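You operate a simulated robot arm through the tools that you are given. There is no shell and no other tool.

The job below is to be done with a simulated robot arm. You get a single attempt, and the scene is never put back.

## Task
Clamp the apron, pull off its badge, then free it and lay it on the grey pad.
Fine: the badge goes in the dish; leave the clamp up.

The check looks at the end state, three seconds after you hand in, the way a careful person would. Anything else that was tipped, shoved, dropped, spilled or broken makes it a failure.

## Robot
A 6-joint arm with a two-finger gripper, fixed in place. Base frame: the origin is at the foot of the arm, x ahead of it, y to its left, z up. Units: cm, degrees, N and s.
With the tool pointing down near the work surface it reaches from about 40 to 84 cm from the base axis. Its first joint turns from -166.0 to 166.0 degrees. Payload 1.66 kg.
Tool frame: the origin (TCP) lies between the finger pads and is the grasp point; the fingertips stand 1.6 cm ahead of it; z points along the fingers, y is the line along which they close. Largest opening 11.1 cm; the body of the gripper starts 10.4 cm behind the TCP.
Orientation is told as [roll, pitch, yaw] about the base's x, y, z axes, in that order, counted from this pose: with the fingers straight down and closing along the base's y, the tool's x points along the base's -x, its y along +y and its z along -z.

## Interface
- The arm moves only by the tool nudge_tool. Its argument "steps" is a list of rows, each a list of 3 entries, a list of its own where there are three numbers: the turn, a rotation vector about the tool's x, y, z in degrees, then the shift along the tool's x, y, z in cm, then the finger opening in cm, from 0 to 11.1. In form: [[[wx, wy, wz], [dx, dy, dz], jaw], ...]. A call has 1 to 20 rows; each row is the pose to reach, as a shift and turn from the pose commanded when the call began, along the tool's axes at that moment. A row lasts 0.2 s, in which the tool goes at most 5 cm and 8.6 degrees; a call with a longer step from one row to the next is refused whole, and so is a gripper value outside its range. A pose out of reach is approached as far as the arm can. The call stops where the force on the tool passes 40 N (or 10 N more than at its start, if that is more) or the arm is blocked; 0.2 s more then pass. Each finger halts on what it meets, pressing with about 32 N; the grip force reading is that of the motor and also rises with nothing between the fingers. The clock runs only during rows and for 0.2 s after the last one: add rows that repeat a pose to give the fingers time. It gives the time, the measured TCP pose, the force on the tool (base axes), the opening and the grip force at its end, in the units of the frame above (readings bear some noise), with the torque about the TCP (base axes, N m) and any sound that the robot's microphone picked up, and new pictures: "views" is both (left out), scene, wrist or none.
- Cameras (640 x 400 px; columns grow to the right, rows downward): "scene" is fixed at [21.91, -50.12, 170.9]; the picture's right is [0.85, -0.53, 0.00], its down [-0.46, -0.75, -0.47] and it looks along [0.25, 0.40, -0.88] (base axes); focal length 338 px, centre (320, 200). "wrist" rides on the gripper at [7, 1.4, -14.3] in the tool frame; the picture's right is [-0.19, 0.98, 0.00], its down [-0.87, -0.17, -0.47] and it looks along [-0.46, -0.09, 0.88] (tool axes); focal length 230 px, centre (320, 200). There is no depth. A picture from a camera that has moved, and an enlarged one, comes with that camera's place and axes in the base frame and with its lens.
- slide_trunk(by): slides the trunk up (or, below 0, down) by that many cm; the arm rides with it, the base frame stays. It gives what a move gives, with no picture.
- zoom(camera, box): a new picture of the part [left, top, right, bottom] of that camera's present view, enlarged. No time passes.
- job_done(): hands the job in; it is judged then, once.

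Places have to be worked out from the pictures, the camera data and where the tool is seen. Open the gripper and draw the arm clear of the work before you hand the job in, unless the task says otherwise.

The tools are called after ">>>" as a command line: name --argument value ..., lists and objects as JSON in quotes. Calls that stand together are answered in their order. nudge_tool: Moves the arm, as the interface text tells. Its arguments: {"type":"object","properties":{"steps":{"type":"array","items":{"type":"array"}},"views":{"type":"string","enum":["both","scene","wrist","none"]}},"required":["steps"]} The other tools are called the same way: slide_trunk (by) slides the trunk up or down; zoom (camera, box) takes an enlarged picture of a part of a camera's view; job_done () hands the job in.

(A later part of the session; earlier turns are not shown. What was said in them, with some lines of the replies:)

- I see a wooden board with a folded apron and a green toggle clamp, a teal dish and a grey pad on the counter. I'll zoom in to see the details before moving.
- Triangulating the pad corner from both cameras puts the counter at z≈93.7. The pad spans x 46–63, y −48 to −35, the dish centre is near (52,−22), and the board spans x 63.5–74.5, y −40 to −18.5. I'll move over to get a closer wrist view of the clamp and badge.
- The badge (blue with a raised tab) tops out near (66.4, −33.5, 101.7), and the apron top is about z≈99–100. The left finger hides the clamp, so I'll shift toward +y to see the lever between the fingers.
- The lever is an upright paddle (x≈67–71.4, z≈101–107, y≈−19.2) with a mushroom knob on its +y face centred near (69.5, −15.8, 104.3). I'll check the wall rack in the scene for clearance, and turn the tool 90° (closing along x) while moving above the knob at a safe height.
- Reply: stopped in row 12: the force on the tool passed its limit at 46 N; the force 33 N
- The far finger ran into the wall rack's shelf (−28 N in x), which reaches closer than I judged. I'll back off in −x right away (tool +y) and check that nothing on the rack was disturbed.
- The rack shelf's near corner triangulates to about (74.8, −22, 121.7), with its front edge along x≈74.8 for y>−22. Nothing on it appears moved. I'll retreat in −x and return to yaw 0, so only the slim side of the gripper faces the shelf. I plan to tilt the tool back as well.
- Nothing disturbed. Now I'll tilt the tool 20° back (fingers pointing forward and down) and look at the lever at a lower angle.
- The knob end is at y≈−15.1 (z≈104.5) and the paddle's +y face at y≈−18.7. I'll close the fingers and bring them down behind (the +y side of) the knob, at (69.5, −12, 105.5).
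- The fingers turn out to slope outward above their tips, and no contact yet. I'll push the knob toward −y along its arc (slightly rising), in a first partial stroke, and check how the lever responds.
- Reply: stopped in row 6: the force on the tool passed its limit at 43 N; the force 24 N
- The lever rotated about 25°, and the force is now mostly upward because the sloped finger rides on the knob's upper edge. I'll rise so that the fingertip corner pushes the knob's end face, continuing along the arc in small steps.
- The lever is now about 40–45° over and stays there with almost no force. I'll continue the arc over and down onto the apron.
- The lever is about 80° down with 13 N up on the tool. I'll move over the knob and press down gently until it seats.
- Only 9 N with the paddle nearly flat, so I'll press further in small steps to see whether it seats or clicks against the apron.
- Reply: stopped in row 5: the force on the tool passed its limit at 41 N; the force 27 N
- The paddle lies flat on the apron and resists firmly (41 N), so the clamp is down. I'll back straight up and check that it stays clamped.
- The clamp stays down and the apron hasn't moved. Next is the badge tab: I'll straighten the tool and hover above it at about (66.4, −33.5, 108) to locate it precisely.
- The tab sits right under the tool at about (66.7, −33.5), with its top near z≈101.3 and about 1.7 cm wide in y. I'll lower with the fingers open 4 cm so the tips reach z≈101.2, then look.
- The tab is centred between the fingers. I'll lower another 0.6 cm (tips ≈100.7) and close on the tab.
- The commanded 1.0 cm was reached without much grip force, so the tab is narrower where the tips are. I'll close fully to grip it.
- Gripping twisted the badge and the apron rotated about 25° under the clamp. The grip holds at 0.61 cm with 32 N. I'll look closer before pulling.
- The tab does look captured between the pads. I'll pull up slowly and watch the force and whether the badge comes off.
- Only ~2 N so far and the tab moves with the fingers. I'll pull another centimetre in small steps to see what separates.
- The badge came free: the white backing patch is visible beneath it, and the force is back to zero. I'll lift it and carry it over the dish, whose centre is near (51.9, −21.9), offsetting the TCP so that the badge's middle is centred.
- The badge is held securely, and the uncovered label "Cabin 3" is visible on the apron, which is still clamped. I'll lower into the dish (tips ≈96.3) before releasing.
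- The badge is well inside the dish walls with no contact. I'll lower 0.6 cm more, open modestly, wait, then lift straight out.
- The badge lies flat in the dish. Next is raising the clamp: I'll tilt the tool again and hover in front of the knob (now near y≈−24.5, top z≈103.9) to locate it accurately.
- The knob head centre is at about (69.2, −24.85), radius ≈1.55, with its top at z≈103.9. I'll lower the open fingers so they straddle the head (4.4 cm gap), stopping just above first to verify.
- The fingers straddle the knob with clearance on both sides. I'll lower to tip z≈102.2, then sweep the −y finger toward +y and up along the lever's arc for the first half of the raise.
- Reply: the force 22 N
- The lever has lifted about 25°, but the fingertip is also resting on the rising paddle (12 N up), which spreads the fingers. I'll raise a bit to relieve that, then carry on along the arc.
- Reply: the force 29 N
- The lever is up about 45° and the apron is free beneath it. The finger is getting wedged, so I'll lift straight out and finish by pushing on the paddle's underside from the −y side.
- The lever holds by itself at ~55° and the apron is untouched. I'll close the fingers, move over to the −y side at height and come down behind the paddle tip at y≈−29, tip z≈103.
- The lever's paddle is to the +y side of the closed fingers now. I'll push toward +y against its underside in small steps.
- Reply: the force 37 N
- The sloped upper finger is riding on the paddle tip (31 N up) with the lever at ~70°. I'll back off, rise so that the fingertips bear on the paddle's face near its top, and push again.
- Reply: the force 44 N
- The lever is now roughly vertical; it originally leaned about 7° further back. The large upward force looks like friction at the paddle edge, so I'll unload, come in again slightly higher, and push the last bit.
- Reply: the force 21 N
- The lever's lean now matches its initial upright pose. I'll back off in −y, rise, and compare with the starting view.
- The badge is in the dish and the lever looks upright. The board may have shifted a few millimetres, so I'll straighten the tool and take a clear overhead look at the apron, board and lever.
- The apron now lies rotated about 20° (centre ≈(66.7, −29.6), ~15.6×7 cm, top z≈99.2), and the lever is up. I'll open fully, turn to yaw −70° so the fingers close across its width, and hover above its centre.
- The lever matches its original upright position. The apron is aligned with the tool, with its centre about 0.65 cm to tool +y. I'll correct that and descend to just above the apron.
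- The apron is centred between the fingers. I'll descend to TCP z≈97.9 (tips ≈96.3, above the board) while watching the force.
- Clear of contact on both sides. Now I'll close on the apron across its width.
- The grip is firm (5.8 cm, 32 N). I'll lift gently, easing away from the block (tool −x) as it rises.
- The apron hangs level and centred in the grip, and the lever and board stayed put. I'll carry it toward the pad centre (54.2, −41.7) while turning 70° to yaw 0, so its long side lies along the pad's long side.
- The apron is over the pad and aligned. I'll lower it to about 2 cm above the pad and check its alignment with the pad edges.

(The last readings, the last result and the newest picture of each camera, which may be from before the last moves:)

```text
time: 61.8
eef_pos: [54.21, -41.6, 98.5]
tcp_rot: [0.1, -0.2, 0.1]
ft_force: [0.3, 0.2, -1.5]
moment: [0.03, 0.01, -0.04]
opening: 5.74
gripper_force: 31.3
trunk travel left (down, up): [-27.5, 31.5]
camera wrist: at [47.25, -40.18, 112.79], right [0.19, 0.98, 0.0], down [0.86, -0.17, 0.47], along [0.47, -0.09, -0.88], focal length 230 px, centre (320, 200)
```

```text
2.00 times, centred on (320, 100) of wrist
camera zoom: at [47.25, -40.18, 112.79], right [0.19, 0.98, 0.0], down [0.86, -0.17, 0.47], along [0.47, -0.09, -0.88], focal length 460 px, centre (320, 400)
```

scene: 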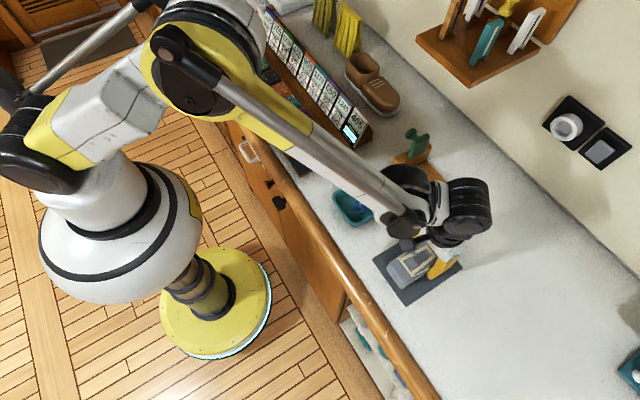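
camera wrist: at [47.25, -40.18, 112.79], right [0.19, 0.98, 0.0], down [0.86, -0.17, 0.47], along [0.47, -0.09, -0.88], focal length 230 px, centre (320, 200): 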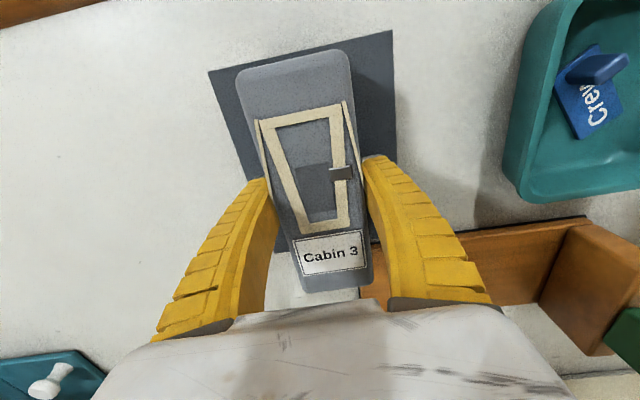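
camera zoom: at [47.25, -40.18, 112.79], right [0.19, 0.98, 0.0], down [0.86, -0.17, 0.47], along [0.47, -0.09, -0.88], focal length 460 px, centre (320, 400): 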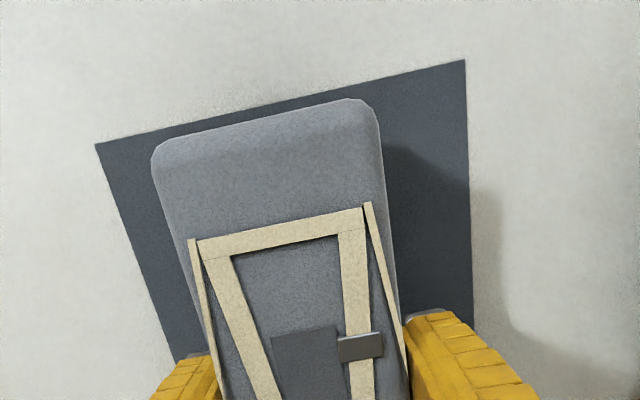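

Alignment is good: the apron spans about x 46.3–62.2 against the pad's 45.5–62.6. I'll shift 0.2 cm toward −x and lower until it touches.

>>> nudge_tool --steps '[[[0, 0, 0], [0.2, 0, 0.6], 3], [[0, 0, 0], [0.2, 0, 1.1], 3], [[0, 0, 0], [0.2, 0, 1.4], 3], [[0, 0, 0], [0.2, 0, 1.6], 3], [[0, 0, 0], [0.2, 0, 1.6], 3]]' --views "none"

```text
time: 63.0
eef_pos: [53.94, -41.64, 96.95]
tcp_rot: [-0.1, -0.3, 0.0]
ft_force: [0.9, -1.3, 27.3]
moment: [0.01, 0.0, -0.05]
opening: 6.15
gripper_force: 32.5
trunk travel left (down, up): [-27.5, 31.5]
```

Contact made (27 N). I'll ease up 0.2 cm, open the fingers, and lift straight off.

>>> nudge_tool --steps '[[[0, 0, 0], [0, 0, -0.2], 3], [[0, 0, 0], [0, 0, -0.2], 6.2], [[0, 0, 0], [0, 0, -0.2], 8], [[0, 0, 0], [0, 0, -0.2], 10], [[0, 0, 0], [0, 0, -0.2], 10], [[0, 0, 0], [0, 0, -2], 10], [[0, 0, 0], [0, 0, -5], 10], [[0, 0, 0], [0, 0, -9], 10], [[0, 0, 0], [0, 0, -13], 10], [[0, 0, 0], [0, 0, -16], 10]]'

>>> zoom --camera "scene" --box '[340, 170, 500, 320]'

>>> zoom --camera "wrist" --box '[200, 80, 440, 240]'

```text
time: 65.2
eef_pos: [54.07, -41.42, 112.89]
tcp_rot: [0.0, -0.1, -0.1]
ft_force: [0.1, -0.8, 0.1]
moment: [0.04, 0.02, 0.0]
opening: 10.06
gripper_force: 0.8
trunk travel left (down, up): [-27.5, 31.5]
camera wrist: at [47.15, -39.98, 127.23], right [0.19, 0.98, 0.0], down [0.86, -0.17, 0.47], along [0.47, -0.09, -0.88], focal length 230 px, centre (320, 200)
```

scene: 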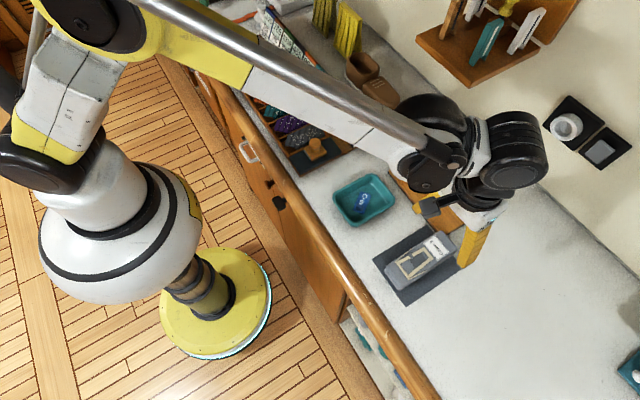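
wrist: 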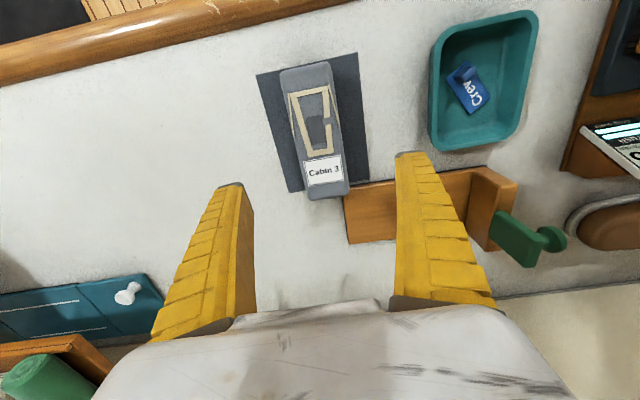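

```text
2.67 times, centred on (420, 245) of scene
camera zoom: at [21.91, -50.12, 170.9], right [0.85, -0.53, 0.0], down [-0.46, -0.75, -0.47], along [0.25, 0.4, -0.88], focal length 902 px, centre (53, 80)
```

zoom: 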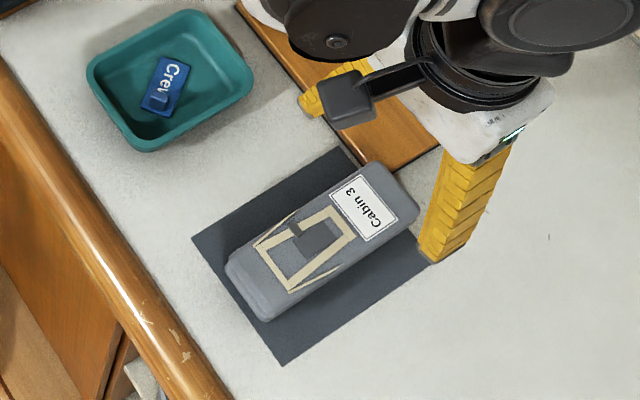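

```text
2.50 times, centred on (320, 160) of wrist
camera zoom: at [47.15, -39.98, 127.23], right [0.19, 0.98, 0.0], down [0.86, -0.17, 0.47], along [0.47, -0.09, -0.88], focal length 575 px, centre (320, 300)
```

zoom: 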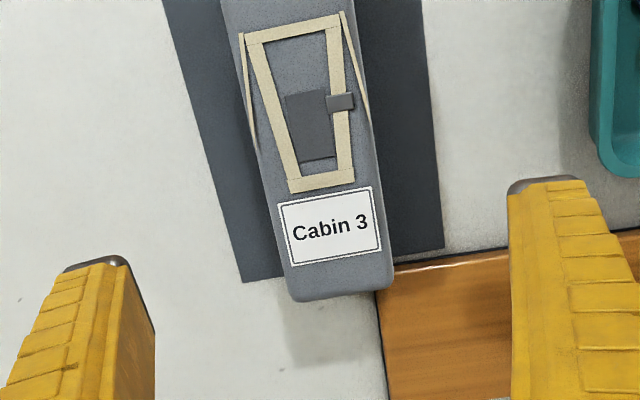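

The apron lies fully on the pad, spanning about x 46.1–62.5 within 45.7–62.9. I'll retreat to near the start pose and check the whole scene.

>>> nudge_tool --steps '[[[0, 0, 0], [1, 0, -3], 10], [[0, 0, 0], [4, 2, -6], 10], [[0, 0, 0], [7.5, 5, -8], 10], [[0, 0, 0], [11, 8, -8.5], 10], [[0, 0, 0], [14.5, 11, -8.5], 10], [[0, 0, 0], [18, 14, -8.5], 10], [[0, 0, 0], [21, 17, -8.5], 10], [[0, 0, 0], [22, 18, -8.5], 11.1], [[0, 0, 0], [22, 18, -8.5], 11.1]]'

>>> zoom --camera "scene" --box '[300, 120, 500, 320]'

>>> zoom --camera "scene" --box '[380, 110, 500, 250]'

>>> zoom --camera "scene" --box '[360, 0, 640, 190]'

```text
refused: row 3 steps farther than a row can; nothing moved
```

```text
2.00 times, centred on (400, 220) of scene
camera zoom: at [21.91, -50.12, 170.9], right [0.85, -0.53, 0.0], down [-0.46, -0.75, -0.47], along [0.25, 0.4, -0.88], focal length 676 px, centre (160, 160)
```

zoom: 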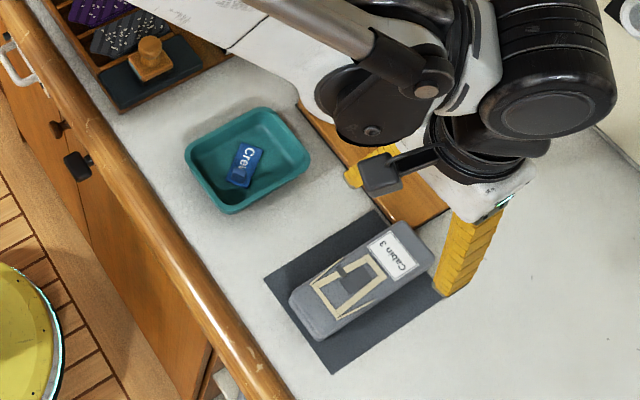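

```text
2.86 times, centred on (440, 180) of scene
camera zoom: at [21.91, -50.12, 170.9], right [0.85, -0.53, 0.0], down [-0.46, -0.75, -0.47], along [0.25, 0.4, -0.88], focal length 966 px, centre (-23, 257)
```

zoom: 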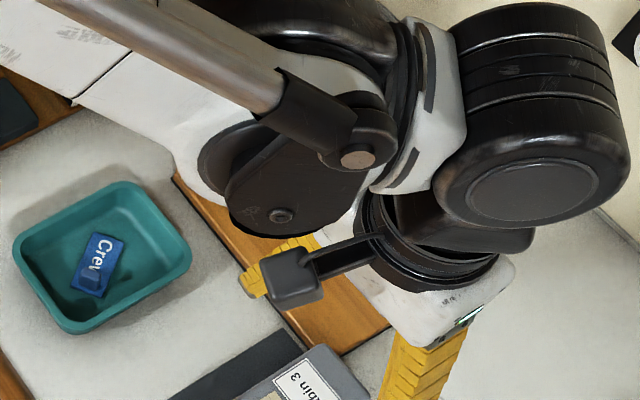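

```text
2.11 times, centred on (500, 95) of scene
camera zoom: at [21.91, -50.12, 170.9], right [0.85, -0.53, 0.0], down [-0.46, -0.75, -0.47], along [0.25, 0.4, -0.88], focal length 712 px, centre (-59, 421)
```

zoom: 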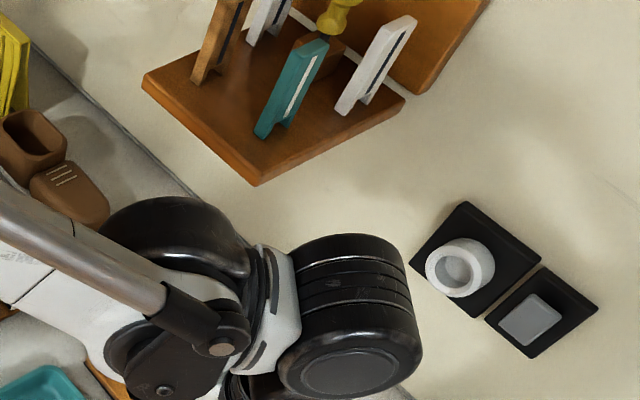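

The retreat was refused because one step was too long. I'll repeat it with smaller steps, going up first and then back toward the base.

>>> nudge_tool --steps '[[[0, 0, 0], [0, 0, -3], 10], [[0, 0, 0], [1.5, 1, -6], 10], [[0, 0, 0], [4, 3, -8], 10], [[0, 0, 0], [7, 5.5, -8.5], 10], [[0, 0, 0], [10, 8, -8.5], 10], [[0, 0, 0], [13, 10.5, -8.5], 10], [[0, 0, 0], [16, 13, -8.5], 10], [[0, 0, 0], [19, 15.5, -8.5], 10], [[0, 0, 0], [22, 18, -8.5], 11], [[0, 0, 0], [22, 18, -8.5], 11]]'

>>> zoom --camera "scene" --box '[300, 120, 500, 320]'

>>> zoom --camera "scene" --box '[380, 110, 500, 250]'

>>> zoom --camera "scene" --box '[360, 0, 640, 190]'

```text
time: 67.4
eef_pos: [32.15, -23.79, 121.4]
tcp_rot: [0.0, -0.1, -0.1]
ft_force: [-0.7, 0.6, -1.4]
moment: [-0.02, 0.01, -0.01]
opening: 10.98
gripper_force: 0.1
trunk travel left (down, up): [-27.5, 31.5]
camera wrist: at [25.16, -22.34, 135.79], right [0.19, 0.98, 0.0], down [0.86, -0.17, 0.47], along [0.46, -0.09, -0.88], focal length 230 px, centre (320, 200)
```

scene: 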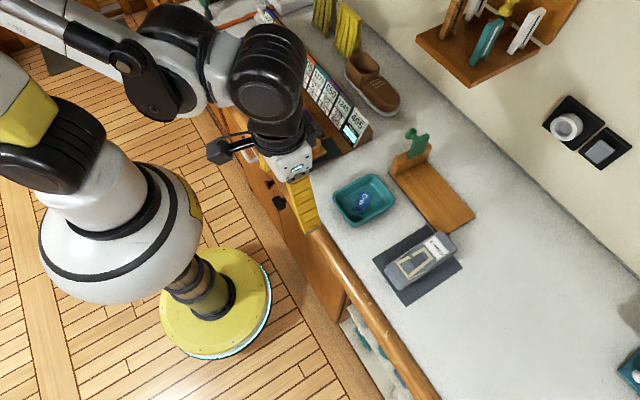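
wrist: 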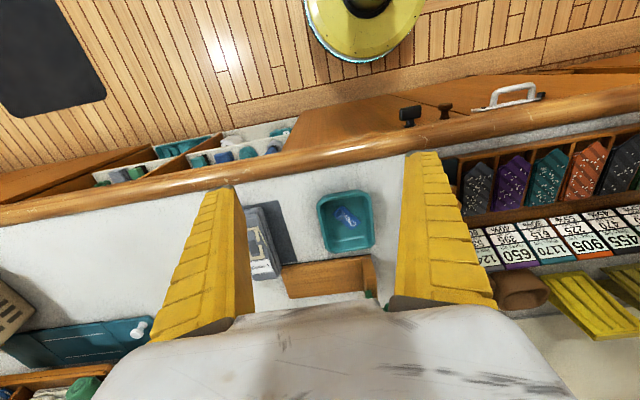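

```text
2.00 times, centred on (400, 220) of scene
camera zoom: at [21.91, -50.12, 170.9], right [0.85, -0.53, 0.0], down [-0.46, -0.75, -0.47], along [0.25, 0.4, -0.88], focal length 676 px, centre (160, 160)
```

zoom: 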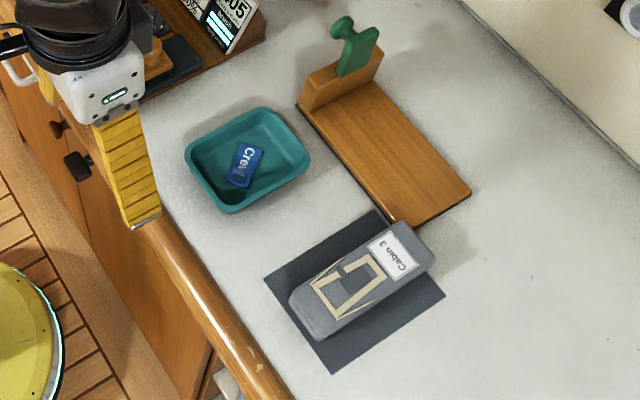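

```text
2.86 times, centred on (440, 180) of scene
camera zoom: at [21.91, -50.12, 170.9], right [0.85, -0.53, 0.0], down [-0.46, -0.75, -0.47], along [0.25, 0.4, -0.88], focal length 966 px, centre (-23, 257)
```

zoom: 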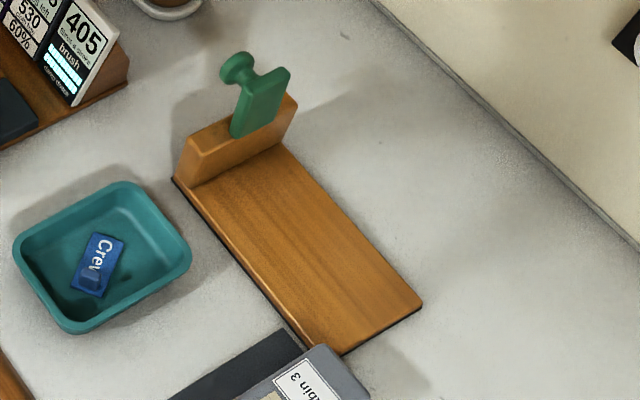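

```text
2.11 times, centred on (500, 95) of scene
camera zoom: at [21.91, -50.12, 170.9], right [0.85, -0.53, 0.0], down [-0.46, -0.75, -0.47], along [0.25, 0.4, -0.88], focal length 712 px, centre (-59, 421)
```

zoom: 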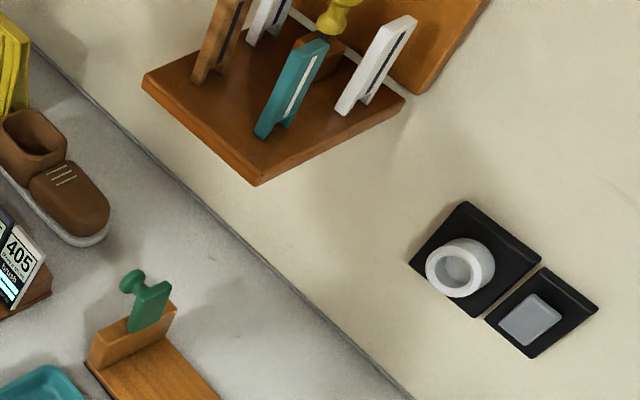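

The badge is in the dish, the lever is up, the rack is undisturbed and the apron is on the pad. I'll zoom in on the apron's end near the board and on the lever for a final check.

>>> zoom --camera "scene" --box '[400, 200, 480, 280]'

>>> zoom --camera "scene" --box '[390, 120, 440, 170]'

>>> zoom --camera "wrist" --box '[230, 180, 400, 300]'

```text
5.00 times, centred on (440, 240) of scene
camera zoom: at [21.91, -50.12, 170.9], right [0.85, -0.53, 0.0], down [-0.46, -0.75, -0.47], along [0.25, 0.4, -0.88], focal length 1691 px, centre (-280, 0)
```

zoom: 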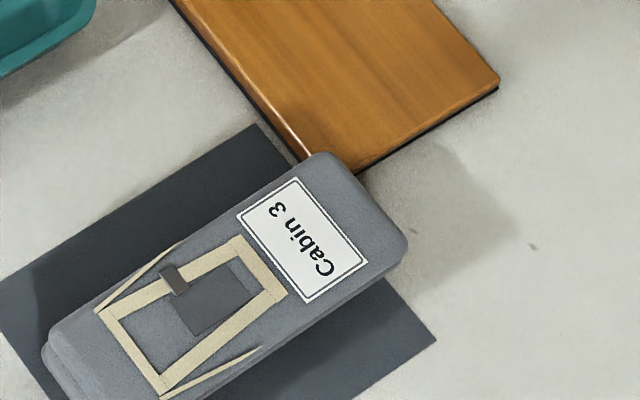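

```text
8.00 times, centred on (415, 145) of scene
camera zoom: at [21.91, -50.12, 170.9], right [0.85, -0.53, 0.0], down [-0.46, -0.75, -0.47], along [0.25, 0.4, -0.88], focal length 2705 px, centre (-440, 640)
```

zoom: 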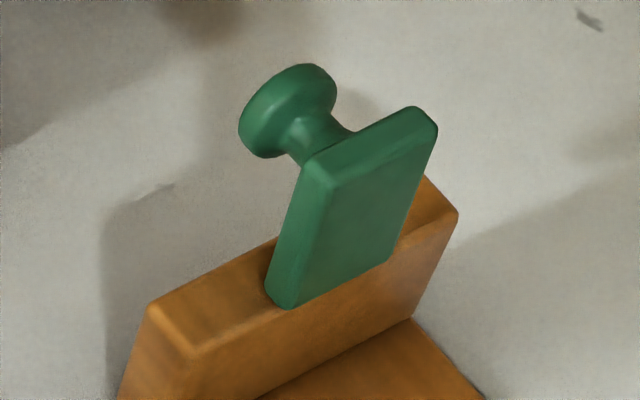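

```text
3.33 times, centred on (315, 240) of wrist
camera zoom: at [25.16, -22.34, 135.79], right [0.19, 0.98, 0.0], down [0.86, -0.17, 0.47], along [0.46, -0.09, -0.88], focal length 767 px, centre (337, 67)
```

zoom: 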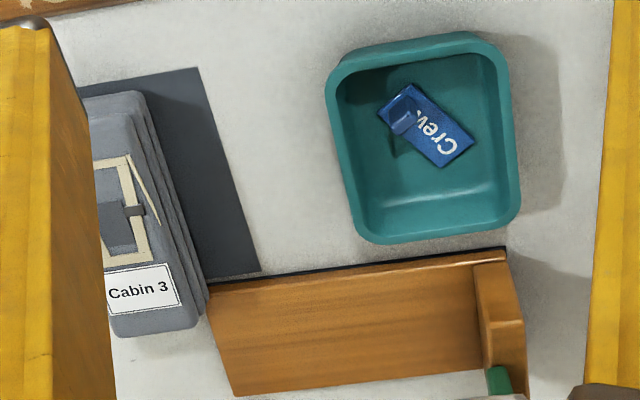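

I want to confirm that the apron lies flat and isn't resting on the board's corner, so I'll zoom closer from the wrist camera.

>>> zoom --camera "wrist" --box '[245, 195, 325, 285]'

>>> zoom --camera "scene" --box '[370, 215, 470, 315]'

```text
4.44 times, centred on (285, 240) of wrist
camera zoom: at [25.16, -22.34, 135.79], right [0.19, 0.98, 0.0], down [0.86, -0.17, 0.47], along [0.46, -0.09, -0.88], focal length 1022 px, centre (476, 22)
```

zoom: 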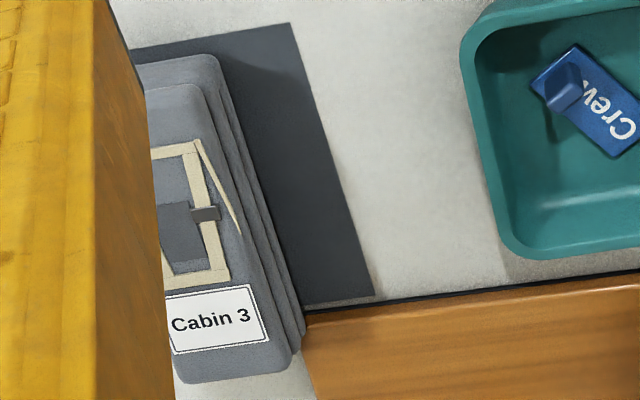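

```text
4.00 times, centred on (420, 265) of scene
camera zoom: at [21.91, -50.12, 170.9], right [0.85, -0.53, 0.0], down [-0.46, -0.75, -0.47], along [0.25, 0.4, -0.88], focal length 1353 px, centre (-80, -60)
```

zoom: 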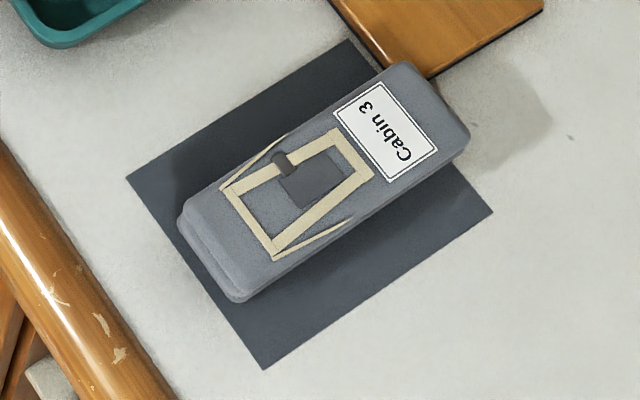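

The final check is consistent: the badge sits in the dish, the clamp lever is upright, and the apron lies flat within the pad outline. The rack and surroundings are unchanged, apart from a shift of under about 1 cm of the clamp board. The gripper is open and the arm is clear, so I'm handing in.

>>> job_done

```text
The job is handed in.
```

I handed the job in with the apron on the grey pad, the badge in the dish and the clamp lever up. I haven't seen the judge's result.

- **Badge:** it came off with the apron clamped and lies flat in the dish.
- **Apron:** it lies lengthwise on the pad, inside the outline. The margin at the two ends is only about 0.2–0.4 cm, and one end sits close to the clamp board's corner.
- **Clamp:** the lever is up, perhaps 2–3° short of where it started.

Three things happened along the way that the check may notice:

- **Rack contact:** the gripper bumped the wall rack's shelf once, with about 46 N. Nothing on the rack looked moved afterwards.
- **Apron twist:** gripping the badge turned the apron by roughly 20–25° under the clamp. I lined the gripper up with it before lifting, and it came away cleanly.
- **Board shift:** the clamp board turned about 2°, so its far end moved less than 1 cm. I left it there rather than risk pushing it further.

The arm is back near its start position with the gripper open.
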